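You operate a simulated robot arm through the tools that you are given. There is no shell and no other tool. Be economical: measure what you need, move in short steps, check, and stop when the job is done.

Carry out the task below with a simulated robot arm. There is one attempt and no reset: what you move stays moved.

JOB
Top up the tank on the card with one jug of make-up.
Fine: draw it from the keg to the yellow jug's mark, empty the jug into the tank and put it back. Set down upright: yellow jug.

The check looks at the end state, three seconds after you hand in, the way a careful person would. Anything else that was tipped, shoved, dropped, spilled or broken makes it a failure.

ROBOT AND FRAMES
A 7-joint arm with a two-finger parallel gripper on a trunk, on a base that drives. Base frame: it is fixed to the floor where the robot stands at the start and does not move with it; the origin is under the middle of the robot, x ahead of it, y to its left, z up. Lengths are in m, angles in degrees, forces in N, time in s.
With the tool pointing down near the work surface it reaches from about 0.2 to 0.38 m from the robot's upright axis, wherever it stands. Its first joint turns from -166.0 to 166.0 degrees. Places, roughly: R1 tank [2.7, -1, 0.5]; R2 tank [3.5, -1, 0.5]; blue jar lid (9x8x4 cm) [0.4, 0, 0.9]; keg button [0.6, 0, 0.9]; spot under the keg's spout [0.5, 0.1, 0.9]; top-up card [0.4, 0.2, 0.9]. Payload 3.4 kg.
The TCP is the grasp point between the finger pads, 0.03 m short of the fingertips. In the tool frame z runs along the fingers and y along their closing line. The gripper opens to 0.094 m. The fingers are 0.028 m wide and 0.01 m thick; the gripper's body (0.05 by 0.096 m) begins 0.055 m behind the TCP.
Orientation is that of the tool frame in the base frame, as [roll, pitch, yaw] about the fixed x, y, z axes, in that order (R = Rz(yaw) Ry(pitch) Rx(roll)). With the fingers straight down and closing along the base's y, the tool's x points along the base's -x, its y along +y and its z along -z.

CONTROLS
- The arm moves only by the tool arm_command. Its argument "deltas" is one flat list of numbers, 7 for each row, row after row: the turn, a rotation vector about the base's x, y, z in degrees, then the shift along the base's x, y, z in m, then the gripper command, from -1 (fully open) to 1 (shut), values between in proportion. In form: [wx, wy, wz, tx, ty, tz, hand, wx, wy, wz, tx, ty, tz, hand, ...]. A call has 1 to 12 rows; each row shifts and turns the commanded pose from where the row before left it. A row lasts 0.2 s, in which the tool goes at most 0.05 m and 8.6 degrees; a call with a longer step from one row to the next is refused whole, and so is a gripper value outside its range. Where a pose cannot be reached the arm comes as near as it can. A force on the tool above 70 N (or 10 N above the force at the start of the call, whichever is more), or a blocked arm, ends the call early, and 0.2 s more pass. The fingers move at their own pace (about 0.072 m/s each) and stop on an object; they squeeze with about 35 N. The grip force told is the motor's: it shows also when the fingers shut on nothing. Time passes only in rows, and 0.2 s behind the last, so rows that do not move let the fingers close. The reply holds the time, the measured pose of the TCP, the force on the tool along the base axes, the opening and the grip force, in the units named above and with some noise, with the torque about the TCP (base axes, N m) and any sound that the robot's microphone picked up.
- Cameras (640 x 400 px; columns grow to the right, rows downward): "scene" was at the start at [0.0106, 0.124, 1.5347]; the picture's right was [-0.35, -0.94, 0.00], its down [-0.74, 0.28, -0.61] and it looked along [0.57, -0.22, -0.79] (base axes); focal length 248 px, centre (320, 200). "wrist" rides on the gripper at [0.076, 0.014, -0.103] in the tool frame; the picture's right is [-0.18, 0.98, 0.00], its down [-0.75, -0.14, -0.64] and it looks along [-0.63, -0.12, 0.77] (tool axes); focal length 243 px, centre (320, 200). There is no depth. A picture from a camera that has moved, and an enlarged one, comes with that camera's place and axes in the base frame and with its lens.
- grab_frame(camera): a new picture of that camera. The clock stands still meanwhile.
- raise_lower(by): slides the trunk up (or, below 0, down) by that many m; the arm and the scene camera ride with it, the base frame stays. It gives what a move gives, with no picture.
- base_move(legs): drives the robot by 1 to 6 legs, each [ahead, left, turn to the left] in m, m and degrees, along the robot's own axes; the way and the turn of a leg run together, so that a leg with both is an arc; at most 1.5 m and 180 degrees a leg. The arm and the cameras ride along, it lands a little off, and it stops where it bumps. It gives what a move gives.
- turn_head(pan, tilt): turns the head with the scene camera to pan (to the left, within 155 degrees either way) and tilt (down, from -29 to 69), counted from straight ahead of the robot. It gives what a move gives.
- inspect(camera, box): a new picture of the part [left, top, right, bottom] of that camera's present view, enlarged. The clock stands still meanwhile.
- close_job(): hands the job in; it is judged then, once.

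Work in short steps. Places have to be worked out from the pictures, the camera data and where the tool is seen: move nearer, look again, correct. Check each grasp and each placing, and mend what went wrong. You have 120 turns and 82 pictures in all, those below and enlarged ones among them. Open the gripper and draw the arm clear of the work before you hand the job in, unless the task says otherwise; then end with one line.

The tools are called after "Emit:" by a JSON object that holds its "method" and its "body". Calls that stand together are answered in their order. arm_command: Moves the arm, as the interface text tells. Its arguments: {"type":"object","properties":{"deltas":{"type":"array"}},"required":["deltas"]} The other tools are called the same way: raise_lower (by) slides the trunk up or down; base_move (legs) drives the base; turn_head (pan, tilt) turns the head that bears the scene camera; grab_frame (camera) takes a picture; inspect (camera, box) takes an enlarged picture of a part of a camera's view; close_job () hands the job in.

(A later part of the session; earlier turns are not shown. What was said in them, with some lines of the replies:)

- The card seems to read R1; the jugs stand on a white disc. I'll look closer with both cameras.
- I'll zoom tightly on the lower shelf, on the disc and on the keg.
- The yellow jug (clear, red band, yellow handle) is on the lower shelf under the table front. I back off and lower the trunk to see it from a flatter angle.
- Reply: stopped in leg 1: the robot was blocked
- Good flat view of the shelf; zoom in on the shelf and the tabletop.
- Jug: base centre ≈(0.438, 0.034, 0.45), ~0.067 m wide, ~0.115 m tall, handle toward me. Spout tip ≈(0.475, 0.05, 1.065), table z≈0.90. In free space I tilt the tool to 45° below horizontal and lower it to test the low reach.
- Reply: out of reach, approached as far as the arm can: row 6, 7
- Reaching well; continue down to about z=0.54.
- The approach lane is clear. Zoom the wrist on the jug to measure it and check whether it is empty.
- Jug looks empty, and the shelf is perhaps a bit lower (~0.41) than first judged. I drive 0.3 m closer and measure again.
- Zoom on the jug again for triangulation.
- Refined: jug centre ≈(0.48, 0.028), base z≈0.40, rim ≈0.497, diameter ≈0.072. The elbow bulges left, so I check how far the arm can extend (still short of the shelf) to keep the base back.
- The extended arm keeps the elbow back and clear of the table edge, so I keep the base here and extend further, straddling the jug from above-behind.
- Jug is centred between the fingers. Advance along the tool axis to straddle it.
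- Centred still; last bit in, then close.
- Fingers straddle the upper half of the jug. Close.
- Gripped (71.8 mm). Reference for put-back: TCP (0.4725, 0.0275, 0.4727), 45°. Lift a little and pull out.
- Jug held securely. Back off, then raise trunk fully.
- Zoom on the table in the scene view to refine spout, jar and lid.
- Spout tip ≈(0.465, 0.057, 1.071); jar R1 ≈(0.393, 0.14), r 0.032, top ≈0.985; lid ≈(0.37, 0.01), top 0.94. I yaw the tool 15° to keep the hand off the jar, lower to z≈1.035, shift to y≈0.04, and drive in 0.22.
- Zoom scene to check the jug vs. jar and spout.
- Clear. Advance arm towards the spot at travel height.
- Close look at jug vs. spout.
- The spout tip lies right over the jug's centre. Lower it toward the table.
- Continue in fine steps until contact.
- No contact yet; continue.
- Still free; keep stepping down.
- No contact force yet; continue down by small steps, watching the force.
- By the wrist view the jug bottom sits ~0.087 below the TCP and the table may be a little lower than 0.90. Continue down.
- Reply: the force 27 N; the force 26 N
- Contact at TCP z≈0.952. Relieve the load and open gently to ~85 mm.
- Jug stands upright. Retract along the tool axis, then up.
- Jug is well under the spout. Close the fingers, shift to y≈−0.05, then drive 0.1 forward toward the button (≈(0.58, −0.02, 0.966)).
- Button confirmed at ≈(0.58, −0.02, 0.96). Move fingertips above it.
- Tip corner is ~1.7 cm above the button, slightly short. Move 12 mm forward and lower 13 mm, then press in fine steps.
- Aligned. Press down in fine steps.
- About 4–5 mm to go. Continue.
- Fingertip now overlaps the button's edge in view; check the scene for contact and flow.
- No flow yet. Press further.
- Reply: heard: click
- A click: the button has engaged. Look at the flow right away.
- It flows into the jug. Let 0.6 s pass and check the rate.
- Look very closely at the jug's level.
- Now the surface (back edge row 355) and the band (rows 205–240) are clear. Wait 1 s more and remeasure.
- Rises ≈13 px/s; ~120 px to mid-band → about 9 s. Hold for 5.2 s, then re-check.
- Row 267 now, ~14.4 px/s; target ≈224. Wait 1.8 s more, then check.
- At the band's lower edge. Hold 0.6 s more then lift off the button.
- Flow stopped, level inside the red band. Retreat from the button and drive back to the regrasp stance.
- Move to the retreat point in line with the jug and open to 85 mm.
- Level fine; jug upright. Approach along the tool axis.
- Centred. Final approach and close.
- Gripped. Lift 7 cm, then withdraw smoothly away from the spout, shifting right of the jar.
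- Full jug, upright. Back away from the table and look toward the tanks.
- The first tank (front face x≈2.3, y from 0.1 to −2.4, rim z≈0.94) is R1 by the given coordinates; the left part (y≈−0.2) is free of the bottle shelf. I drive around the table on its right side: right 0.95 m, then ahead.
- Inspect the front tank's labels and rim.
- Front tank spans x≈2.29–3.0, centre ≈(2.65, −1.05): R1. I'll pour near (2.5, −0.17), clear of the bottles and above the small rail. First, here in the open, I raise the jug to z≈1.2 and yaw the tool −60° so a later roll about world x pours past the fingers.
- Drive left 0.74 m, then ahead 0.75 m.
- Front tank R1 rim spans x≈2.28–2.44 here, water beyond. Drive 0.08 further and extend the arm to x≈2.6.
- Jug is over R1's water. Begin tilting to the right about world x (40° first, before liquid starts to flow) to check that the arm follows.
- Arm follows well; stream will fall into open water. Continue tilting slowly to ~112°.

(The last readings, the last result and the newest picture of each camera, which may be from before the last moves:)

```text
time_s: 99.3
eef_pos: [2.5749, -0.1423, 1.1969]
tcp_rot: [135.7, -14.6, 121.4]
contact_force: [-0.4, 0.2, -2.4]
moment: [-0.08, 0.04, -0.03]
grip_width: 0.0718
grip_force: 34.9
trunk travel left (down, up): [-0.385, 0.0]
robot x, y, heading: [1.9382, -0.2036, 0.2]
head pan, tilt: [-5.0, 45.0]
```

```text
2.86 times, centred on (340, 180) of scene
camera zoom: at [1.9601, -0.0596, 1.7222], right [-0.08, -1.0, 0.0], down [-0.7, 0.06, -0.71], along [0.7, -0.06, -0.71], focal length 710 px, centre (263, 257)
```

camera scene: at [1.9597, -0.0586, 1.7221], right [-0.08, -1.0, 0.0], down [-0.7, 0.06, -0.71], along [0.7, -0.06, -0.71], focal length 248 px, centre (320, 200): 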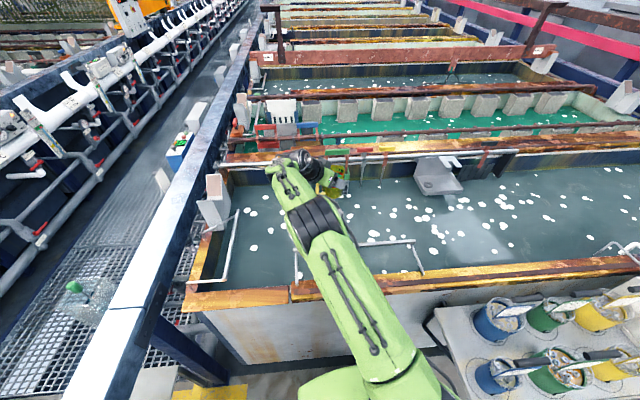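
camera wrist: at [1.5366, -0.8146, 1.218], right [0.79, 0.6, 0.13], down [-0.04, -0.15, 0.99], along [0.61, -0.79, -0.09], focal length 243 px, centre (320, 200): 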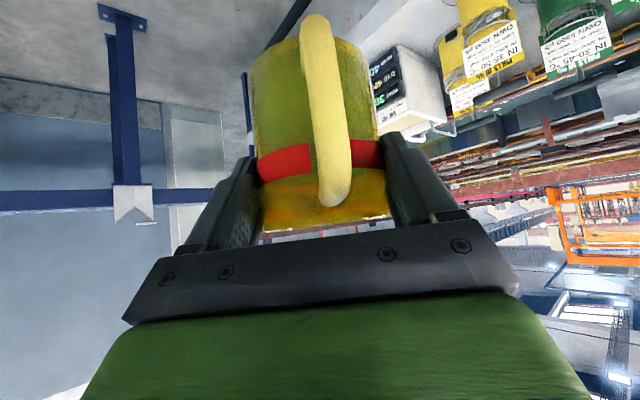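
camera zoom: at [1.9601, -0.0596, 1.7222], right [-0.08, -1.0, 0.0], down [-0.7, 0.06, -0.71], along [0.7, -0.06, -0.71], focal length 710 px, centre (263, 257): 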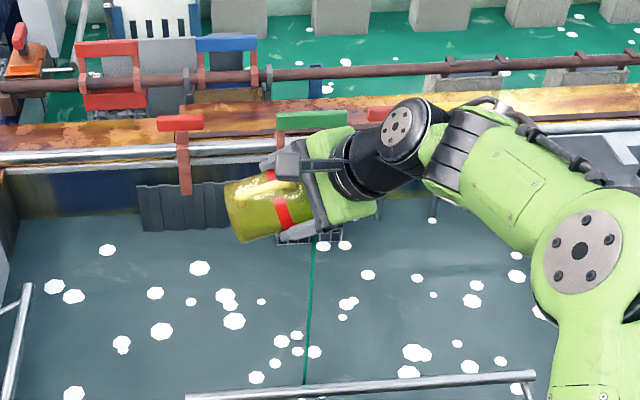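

The stream falls cleanly into R1. Continue to ~115° and hold.

Emit:
{"method": "arm_command", "body": {"deltas": [4, 0, 0, 0, 0, 0, 1, 4, 0, 0, 0, 0, 0, 1, 4, 0, 0, 0, 0, 0, 1, 4, 0, 0, 0, 0, 0, 1, 4, 0, 0, 0, 0, 0, 1, 4, 0, 0, 0, 0, 0, 1, 5, 0, 0, 0, 0, 0, 1, 5, 0, 0, 0, 0, 0, 1, 5, 0, 0, 0, 0, 0, 1, 4, 0, 0, 0, 0, 0, 1, 0, 0, 0, 0, 0, 0, 1, 0, 0, 0, 0, 0, 0, 1]}}

Emit:
{"method": "inspect", "body": {"camera": "scene", "box": [250, 110, 430, 250]}}

```text
time_s: 101.9
eef_pos: [2.5755, -0.1415, 1.1973]
tcp_rot: [103.4, -48.5, 139.4]
contact_force: [0.3, 0.4, -0.9]
moment: [-0.04, 0.01, -0.03]
grip_width: 0.0716
grip_force: 35.3
trunk travel left (down, up): [-0.385, 0.0]
robot x, y, heading: [1.94, -0.2051, 0.3]
head pan, tilt: [-5.0, 45.0]
```

```text
2.86 times, centred on (340, 180) of scene
camera zoom: at [1.9598, -0.0588, 1.7221], right [-0.08, -1.0, 0.0], down [-0.7, 0.06, -0.71], along [0.7, -0.06, -0.71], focal length 710 px, centre (263, 257)
```

zoom: 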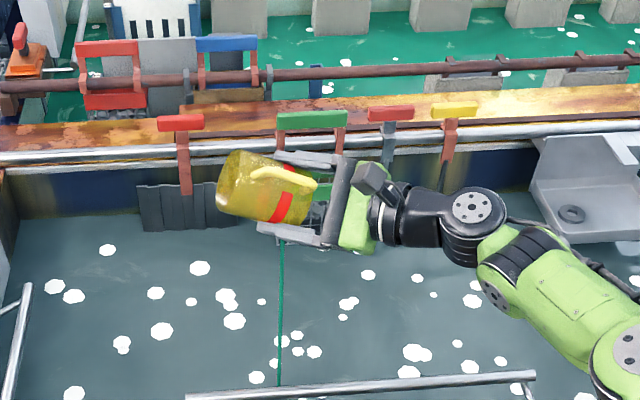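

Weight reading is back near empty, a thin stream remains. Tilt 15° more and hold 2 s to drain.

Emit:
{"method": "arm_command", "body": {"deltas": [5, 0, 0, 0, 0, 0, 1, 5, 0, 0, 0, 0, 0, 1, 5, 0, 0, 0, 0, 0, 1, 0, 0, 0, 0, 0, 0, 1, 0, 0, 0, 0, 0, 0, 1, 0, 0, 0, 0, 0, 0, 1, 0, 0, 0, 0, 0, 0, 1, 0, 0, 0, 0, 0, 0, 1, 0, 0, 0, 0, 0, 0, 1, 0, 0, 0, 0, 0, 0, 1, 0, 0, 0, 0, 0, 0, 1, 0, 0, 0, 0, 0, 0, 1]}}

Emit:
{"method": "arm_command", "body": {"deltas": [0, 0, 0, 0, 0, 0, 1, 0, 0, 0, 0, 0, 0, 1, 0, 0, 0, 0, 0, 0, 1, 0, 0, 0, 0, 0, 0, 1, 0, 0, 0, 0, 0, 0, 1, 0, 0, 0, 0, 0, 0, 1, 0, 0, 0, 0, 0, 0, 1, 0, 0, 0, 0, 0, 0, 1]}}

Emit:
{"method": "inspect", "body": {"camera": "scene", "box": [270, 130, 370, 230]}}

```text
time_s: 104.5
eef_pos: [2.5744, -0.1415, 1.1998]
tcp_rot: [82.6, -56.6, 156.0]
contact_force: [-0.2, -0.4, -0.2]
moment: [-0.01, 0.02, 0.0]
grip_width: 0.0716
grip_force: 35.0
trunk travel left (down, up): [-0.385, 0.0]
robot x, y, heading: [1.9398, -0.2085, 0.2]
head pan, tilt: [-5.0, 45.0]
```

```text
time_s: 106.3
eef_pos: [2.5749, -0.1412, 1.1992]
tcp_rot: [82.6, -56.5, 156.0]
contact_force: [0.3, 0.6, -0.6]
moment: [0.01, -0.02, 0.02]
grip_width: 0.0719
grip_force: 35.3
trunk travel left (down, up): [-0.385, 0.0]
robot x, y, heading: [1.9351, -0.2017, 0.4]
head pan, tilt: [-5.0, 45.0]
```

```text
4.00 times, centred on (320, 180) of scene
camera zoom: at [1.9597, -0.0587, 1.7221], right [-0.08, -1.0, 0.0], down [-0.7, 0.06, -0.71], along [0.7, -0.06, -0.71], focal length 994 px, centre (320, 280)
```

zoom: 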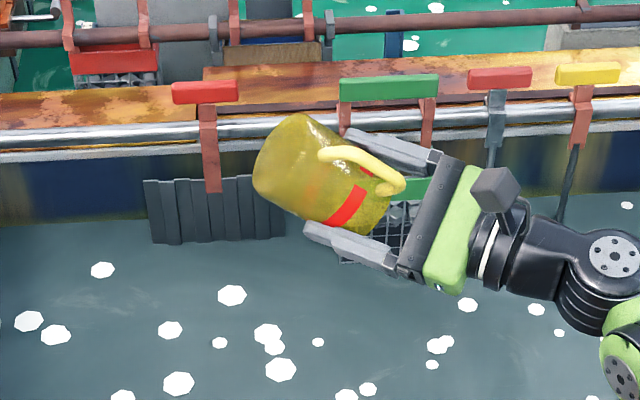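

Jug drained. Rotate back upright (−130°).

Emit:
{"method": "arm_command", "body": {"deltas": [-4, 0, 0, 0, 0, 0, 1, -8, 0, 0, 0, 0, 0, 1, -8, 0, 0, 0, 0, 0, 1, -8, 0, 0, 0, 0, 0, 1, -8, 0, 0, 0, 0, 0, 1, -8, 0, 0, 0, 0, 0, 1, -8, 0, 0, 0, 0, 0, 1, -8, 0, 0, 0, 0, 0, 1, -8, 0, 0, 0, 0, 0, 1]}}

Emit:
{"method": "arm_command", "body": {"deltas": [-8, 0, 0, 0, 0, 0, 1, -8, 0, 0, 0, 0, 0, 1, -8, 0, 0, 0, 0, 0, 1, -8, 0, 0, 0, 0, 0, 1, -8, 0, 0, 0, 0, 0, 1, -8, 0, 0, 0, 0, 0, 1, -8, 0, 0, 0, 0, 0, 1, -6, 0, 0, 0, 0, 0, 1, 0, 0, 0, 0, 0, 0, 1]}}

```text
time_s: 108.3
eef_pos: [2.5721, -0.1406, 1.1968]
tcp_rot: [141.2, -5.9, 120.4]
contact_force: [0.1, 0.4, -0.5]
moment: [-0.02, 0.01, 0.01]
grip_width: 0.0714
grip_force: 34.7
trunk travel left (down, up): [-0.385, 0.0]
robot x, y, heading: [1.9387, -0.2027, 0.2]
head pan, tilt: [-5.0, 45.0]
```

```text
time_s: 110.3
eef_pos: [2.5747, -0.1417, 1.1991]
tcp_rot: [-179.6, 45.1, 135.7]
contact_force: [-0.4, 0.3, -0.6]
moment: [-0.02, -0.02, -0.02]
grip_width: 0.0715
grip_force: 35.2
trunk travel left (down, up): [-0.385, 0.0]
robot x, y, heading: [1.9403, -0.2, 0.1]
head pan, tilt: [-5.0, 45.0]
```

Upright again and empty. Retract the arm, yaw back to straight, and drive back out.

Emit:
{"method": "arm_command", "body": {"deltas": [0, 0, 5, -0.015, 0, 0, 1, 0, 0, 5, -0.02, 0, 0, 1, 0, 0, 5, -0.02, 0, 0, 1, 0, 0, 5, -0.02, 0, 0, 1, 0, 0, 5, -0.02, 0, 0, 1, 0, 0, 5, -0.02, 0, 0, 1, 0, 0, 5, -0.015, 0, 0, 1, 0, 0, 5, 0, 0, 0, 1, 0, 0, 4.3, 0, 0, 0, 1]}}

Emit:
{"method": "base_move", "body": {"legs": [[-0.78, 0, 0], [0, -0.77, 0], [-1.47, 0, 0]]}}

```text
time_s: 112.3
eef_pos: [2.4451, -0.1418, 1.1979]
tcp_rot: [-179.7, 45.1, -179.9]
contact_force: [0.8, -1.0, -0.3]
moment: [0.02, 0.0, 0.03]
grip_width: 0.0717
grip_force: 35.0
trunk travel left (down, up): [-0.385, 0.0]
robot x, y, heading: [1.9405, -0.2017, 0.0]
head pan, tilt: [-5.0, 45.0]
```

```text
time_s: 127.1
eef_pos: [0.2064, -0.9107, 1.1985]
tcp_rot: [-179.6, 45.1, -180.0]
contact_force: [-1.0, -0.7, -1.3]
moment: [-0.02, -0.02, 0.0]
grip_width: 0.0718
grip_force: 35.3
trunk travel left (down, up): [-0.385, 0.0]
robot x, y, heading: [-0.2972, -0.9773, 0.5]
head pan, tilt: [-5.0, 45.0]
```

Back a bit more, then left in front of the table.

Emit:
{"method": "base_move", "body": {"legs": [[-0.07, 0, -0.5], [0, 0.94, 0]]}}

Emit:
{"method": "arm_command", "body": {"deltas": [0, 0, 0, 0, 0, -0.03, 1, 0, 0, 0, 0, 0, -0.035, 1, 0, 0, 0, 0, 0, -0.035, 1, 0, 0, 0, 0, 0, -0.035, 1, 0, 0, 0, 0, 0, -0.035, 1, 0, 0, 0, 0, 0, -0.035, 1, 0, 0, 0, 0, 0, -0.035, 1, 0, 0, 0, 0, 0, -0.035, 1, 0, 0, 0, 0, 0, -0.035, 1, 0, 0, 0, 0, 0, 0, 1]}}

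Emit:
{"method": "raise_lower", "body": {"by": -0.378}}

```text
time_s: 132.6
eef_pos: [0.1384, 0.0209, 1.1981]
tcp_rot: [-179.7, 45.1, 179.8]
contact_force: [-0.2, 0.1, -1.1]
moment: [0.02, -0.01, 0.01]
grip_width: 0.0717
grip_force: 34.9
trunk travel left (down, up): [-0.385, 0.0]
robot x, y, heading: [-0.3663, -0.0406, 0.2]
head pan, tilt: [-5.0, 45.0]
```

```text
time_s: 134.8
eef_pos: [0.1392, 0.0218, 0.8869]
tcp_rot: [-179.7, 45.1, 179.7]
contact_force: [-0.6, 0.8, -0.8]
moment: [0.04, -0.01, 0.0]
grip_width: 0.0716
grip_force: 34.7
trunk travel left (down, up): [-0.385, 0.0]
robot x, y, heading: [-0.3677, -0.0393, -0.1]
head pan, tilt: [-5.0, 45.0]
```

```text
time_s: 138.4
eef_pos: [0.14, 0.0215, 0.5099]
tcp_rot: [-179.7, 45.1, 179.8]
contact_force: [0.8, -1.1, -0.4]
moment: [0.0, 0.01, -0.01]
grip_width: 0.0715
grip_force: 35.0
trunk travel left (down, up): [-0.007, 0.378]
robot x, y, heading: [-0.3684, -0.038, 0.4]
head pan, tilt: [-5.0, 45.0]
```

Drive 0.18 forward to the insertion stance, correct y, and look.

Emit:
{"method": "base_move", "body": {"legs": [[0.185, 0, 0]]}}

Emit:
{"method": "arm_command", "body": {"deltas": [0, 0, 0, 0, 0.005, 0, 1, 0, 0, 0, 0, 0, 0, 1]}}

Emit:
{"method": "grab_frame", "body": {"camera": "wrist"}}

```text
time_s: 140.0
eef_pos: [0.3272, 0.0242, 0.5098]
tcp_rot: [-179.7, 45.0, -179.9]
contact_force: [0.2, -0.4, -1.1]
moment: [-0.02, 0.03, 0.0]
grip_width: 0.0717
grip_force: 35.0
trunk travel left (down, up): [-0.007, 0.378]
robot x, y, heading: [-0.1794, -0.0405, 0.5]
head pan, tilt: [-5.0, 45.0]
```

```text
time_s: 140.6
eef_pos: [0.3271, 0.0288, 0.5089]
tcp_rot: [-179.7, 45.1, -180.0]
contact_force: [-0.6, 0.6, -0.1]
moment: [-0.03, -0.03, 0.01]
grip_width: 0.0718
grip_force: 34.9
trunk travel left (down, up): [-0.007, 0.378]
robot x, y, heading: [-0.1797, -0.0394, 0.2]
head pan, tilt: [-5.0, 45.0]
```

```text
9 pictures are left
camera wrist: at [0.2013, 0.0437, 0.5295], right [0.13, 0.98, 0.13], down [0.08, -0.14, 0.99], along [0.99, -0.12, -0.09], focal length 243 px, centre (320, 200)
```

wrist: 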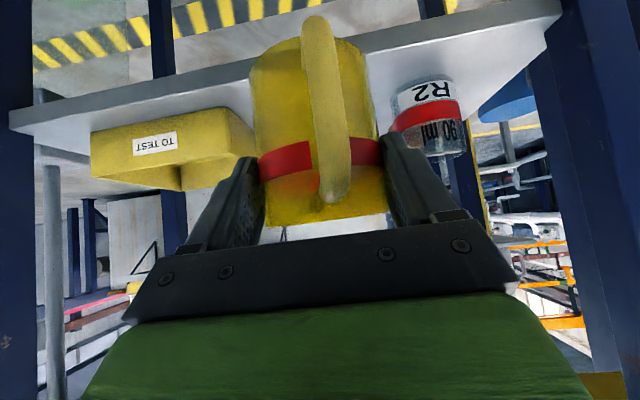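

Matches the withdrawal view. Slide in 0.146 m, then lower to just above contact (≈0.471).

Emit:
{"method": "arm_command", "body": {"deltas": [0, 0, 0, 0.02, 0, 0, 1, 0, 0, 0, 0.03, 0, 0, 1, 0, 0, 0, 0.03, 0, 0, 1, 0, 0, 0, 0.03, -0.001, 0, 1, 0, 0, 0, 0.025, 0, 0, 1, 0, 0, 0, 0.011, 0, 0, 1, 0, 0, 0, 0, 0, -0.012, 1, 0, 0, 0, 0, 0, -0.012, 1, 0, 0, 0, 0, 0, -0.008, 1, 0, 0, 0, 0, 0, 0, 1]}}

Emit:
{"method": "arm_command", "body": {"deltas": [0, 0, 0, 0, 0, -0.002, 1, 0, 0, 0, 0, 0, -0.0015, 1, 0, 0, 0, 0, 0, 0, 1]}}

```text
time_s: 142.8
eef_pos: [0.4741, 0.0274, 0.4788]
tcp_rot: [-179.6, 45.1, -180.0]
contact_force: [-0.2, 0.4, 0.5]
moment: [0.01, 0.0, -0.01]
grip_width: 0.0714
grip_force: 35.1
trunk travel left (down, up): [-0.007, 0.378]
robot x, y, heading: [-0.1816, -0.0409, 0.2]
head pan, tilt: [-5.0, 45.0]
```

```text
time_s: 143.6
eef_pos: [0.4743, 0.0274, 0.4747]
tcp_rot: [-179.8, 45.0, 180.0]
contact_force: [-0.3, 0.2, -1.2]
moment: [-0.05, -0.03, -0.03]
grip_width: 0.072
grip_force: 35.0
trunk travel left (down, up): [-0.007, 0.378]
robot x, y, heading: [-0.1815, -0.0365, 0.4]
head pan, tilt: [-5.0, 45.0]
```

Still free by a few mm; step down until contact.

Emit:
{"method": "arm_command", "body": {"deltas": [0, 0, 0, 0, 0, -0.0015, 1, 0, 0, 0, 0, 0, -0.001, 1, 0, 0, 0, 0, 0, 0, 1]}}

Emit:
{"method": "arm_command", "body": {"deltas": [0, 0, 0, 0, 0, -0.001, 1, 0, 0, 0, 0, 0, -0.001, 1, 0, 0, 0, 0, 0, 0, 1]}}

```text
time_s: 144.4
eef_pos: [0.4735, 0.0271, 0.4733]
tcp_rot: [-179.7, 45.3, -180.0]
contact_force: [0.8, 0.6, 5.0]
moment: [0.2, -0.27, 0.02]
grip_width: 0.0718
grip_force: 34.8
trunk travel left (down, up): [-0.007, 0.378]
robot x, y, heading: [-0.1823, -0.0419, 0.5]
head pan, tilt: [-5.0, 45.0]
```

```text
time_s: 145.2
eef_pos: [0.4734, 0.028, 0.4743]
tcp_rot: [-179.8, 45.6, -180.0]
contact_force: [-3.1, 1.5, 20.8]
moment: [0.46, -0.1, 0.05]
grip_width: 0.0718
grip_force: 35.5
trunk travel left (down, up): [-0.007, 0.378]
robot x, y, heading: [-0.18, -0.0395, 0.5]
head pan, tilt: [-5.0, 45.0]
```

Contact on the shelf. Relieve slightly and release to 85 mm.

Emit:
{"method": "arm_command", "body": {"deltas": [0, 0, 0, 0, 0, 0.0015, 1, 0, 0, 0, 0, 0, 0, 1, 0, 0, 0, 0, 0, 0, -0.6, 0, 0, 0, 0, 0, 0, -0.85, 0, 0, 0, 0, 0, 0, -0.85]}}

Emit:
{"method": "grab_frame", "body": {"camera": "wrist"}}

```text
time_s: 146.4
eef_pos: [0.4735, 0.0266, 0.4709]
tcp_rot: [-179.8, 44.9, 179.9]
contact_force: [0.7, -0.8, 0.4]
moment: [-0.01, -0.01, 0.0]
grip_width: 0.0869
grip_force: 0.1
trunk travel left (down, up): [-0.007, 0.378]
robot x, y, heading: [-0.1825, -0.0392, 0.4]
head pan, tilt: [-5.0, 45.0]
```

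```text
8 pictures are left
camera wrist: at [0.3472, 0.042, 0.4899], right [0.13, 0.98, 0.13], down [0.08, -0.14, 0.99], along [0.99, -0.12, -0.1], focal length 243 px, centre (320, 200)
```

wrist: 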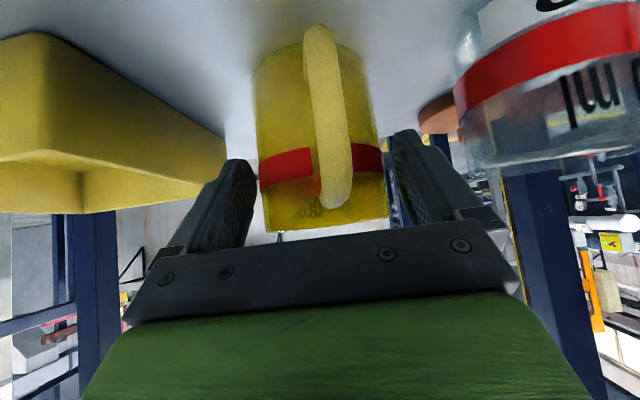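

Released and upright. Retract along the tool axis, then straight back.

Emit:
{"method": "arm_command", "body": {"deltas": [0, 0, 0, -0.015, 0, 0.015, -0.85, 0, 0, 0, -0.018, 0, 0.018, -0.85, 0, 0, 0, -0.018, 0, 0.018, -0.85, 0, 0, 0, -0.025, 0, 0.01, -1, 0, 0, 0, -0.03, 0, 0, -1, 0, 0, 0, -0.03, 0, 0, -1, 0, 0, 0, -0.03, 0, 0, -1, 0, 0, 0, 0, 0, 0, -1]}}

Emit:
{"method": "base_move", "body": {"legs": [[-0.18, 0, 0]]}}

Emit:
{"method": "turn_head", "body": {"pan": -5, "tilt": 38}}

Emit:
{"method": "inspect", "body": {"camera": "scene", "box": [240, 80, 440, 300]}}

Emit:
{"method": "inspect", "body": {"camera": "wrist", "box": [220, 90, 440, 220]}}

```text
time_s: 148.2
eef_pos: [0.3059, 0.0278, 0.534]
tcp_rot: [-179.6, 45.1, 179.9]
contact_force: [0.5, 0.1, 0.6]
moment: [-0.01, -0.02, -0.02]
grip_width: 0.0937
grip_force: 0.0
trunk travel left (down, up): [-0.007, 0.378]
robot x, y, heading: [-0.1803, -0.0386, 0.7]
head pan, tilt: [-5.0, 45.0]
```

```text
time_s: 149.7
eef_pos: [0.1283, 0.0256, 0.5329]
tcp_rot: [-179.7, 45.0, 179.9]
contact_force: [0.0, -0.6, 0.1]
moment: [-0.01, -0.01, -0.01]
grip_width: 0.094
grip_force: 0.2
trunk travel left (down, up): [-0.007, 0.378]
robot x, y, heading: [-0.3604, -0.0401, -0.0]
head pan, tilt: [-5.0, 45.0]
```

```text
time_s: 150.3
eef_pos: [0.1284, 0.0246, 0.5318]
tcp_rot: [-179.7, 45.2, 179.7]
contact_force: [-0.5, -0.7, -0.1]
moment: [-0.01, -0.03, 0.0]
grip_width: 0.0939
grip_force: 0.1
trunk travel left (down, up): [-0.007, 0.378]
robot x, y, heading: [-0.3589, -0.0391, 0.1]
head pan, tilt: [-5.0, 38.0]
```

```text
1.82 times, centred on (340, 190) of scene
camera zoom: at [-0.3331, 0.1038, 1.3549], right [-0.09, -1.0, 0.0], down [-0.61, 0.05, -0.79], along [0.78, -0.07, -0.62], focal length 452 px, centre (284, 218)
```

zoom: 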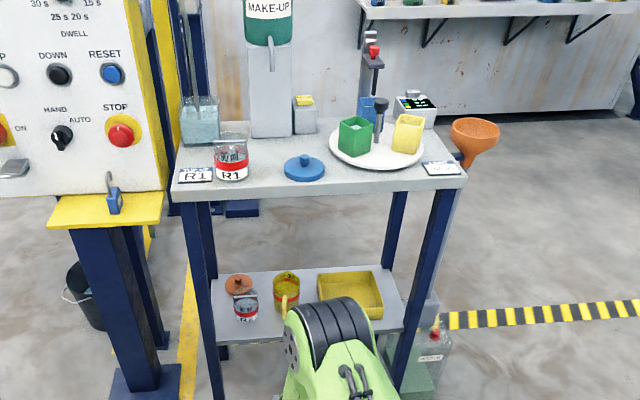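

```text
2.91 times, centred on (330, 155) of wrist
camera zoom: at [0.0031, 0.041, 0.5522], right [0.14, 0.98, 0.13], down [0.08, -0.14, 0.99], along [0.99, -0.13, -0.09], focal length 706 px, centre (291, 331)
```

zoom: 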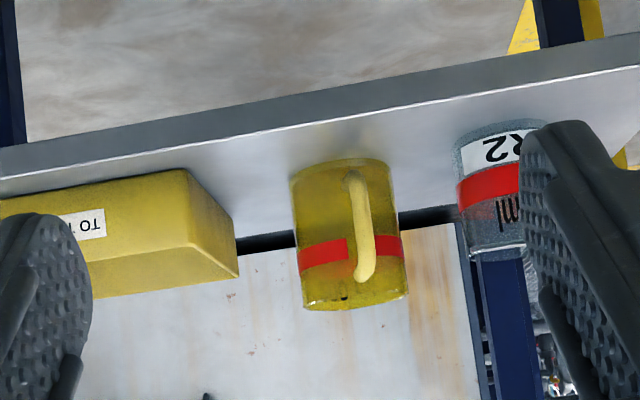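

The jug is back on the shelf, upright and empty. Everything else is undisturbed, no spill shows, and the gripper is open and clear, so I'm handing in.

Emit:
{"method": "close_job", "body": {}}

```text
The job is handed in.
```

I filled the yellow jug from the keg to its red mark, emptied it into tank R1 (the tank on the top-up card), and put it back upright in its place on the shelf. Nothing else was disturbed as far as the pictures show.
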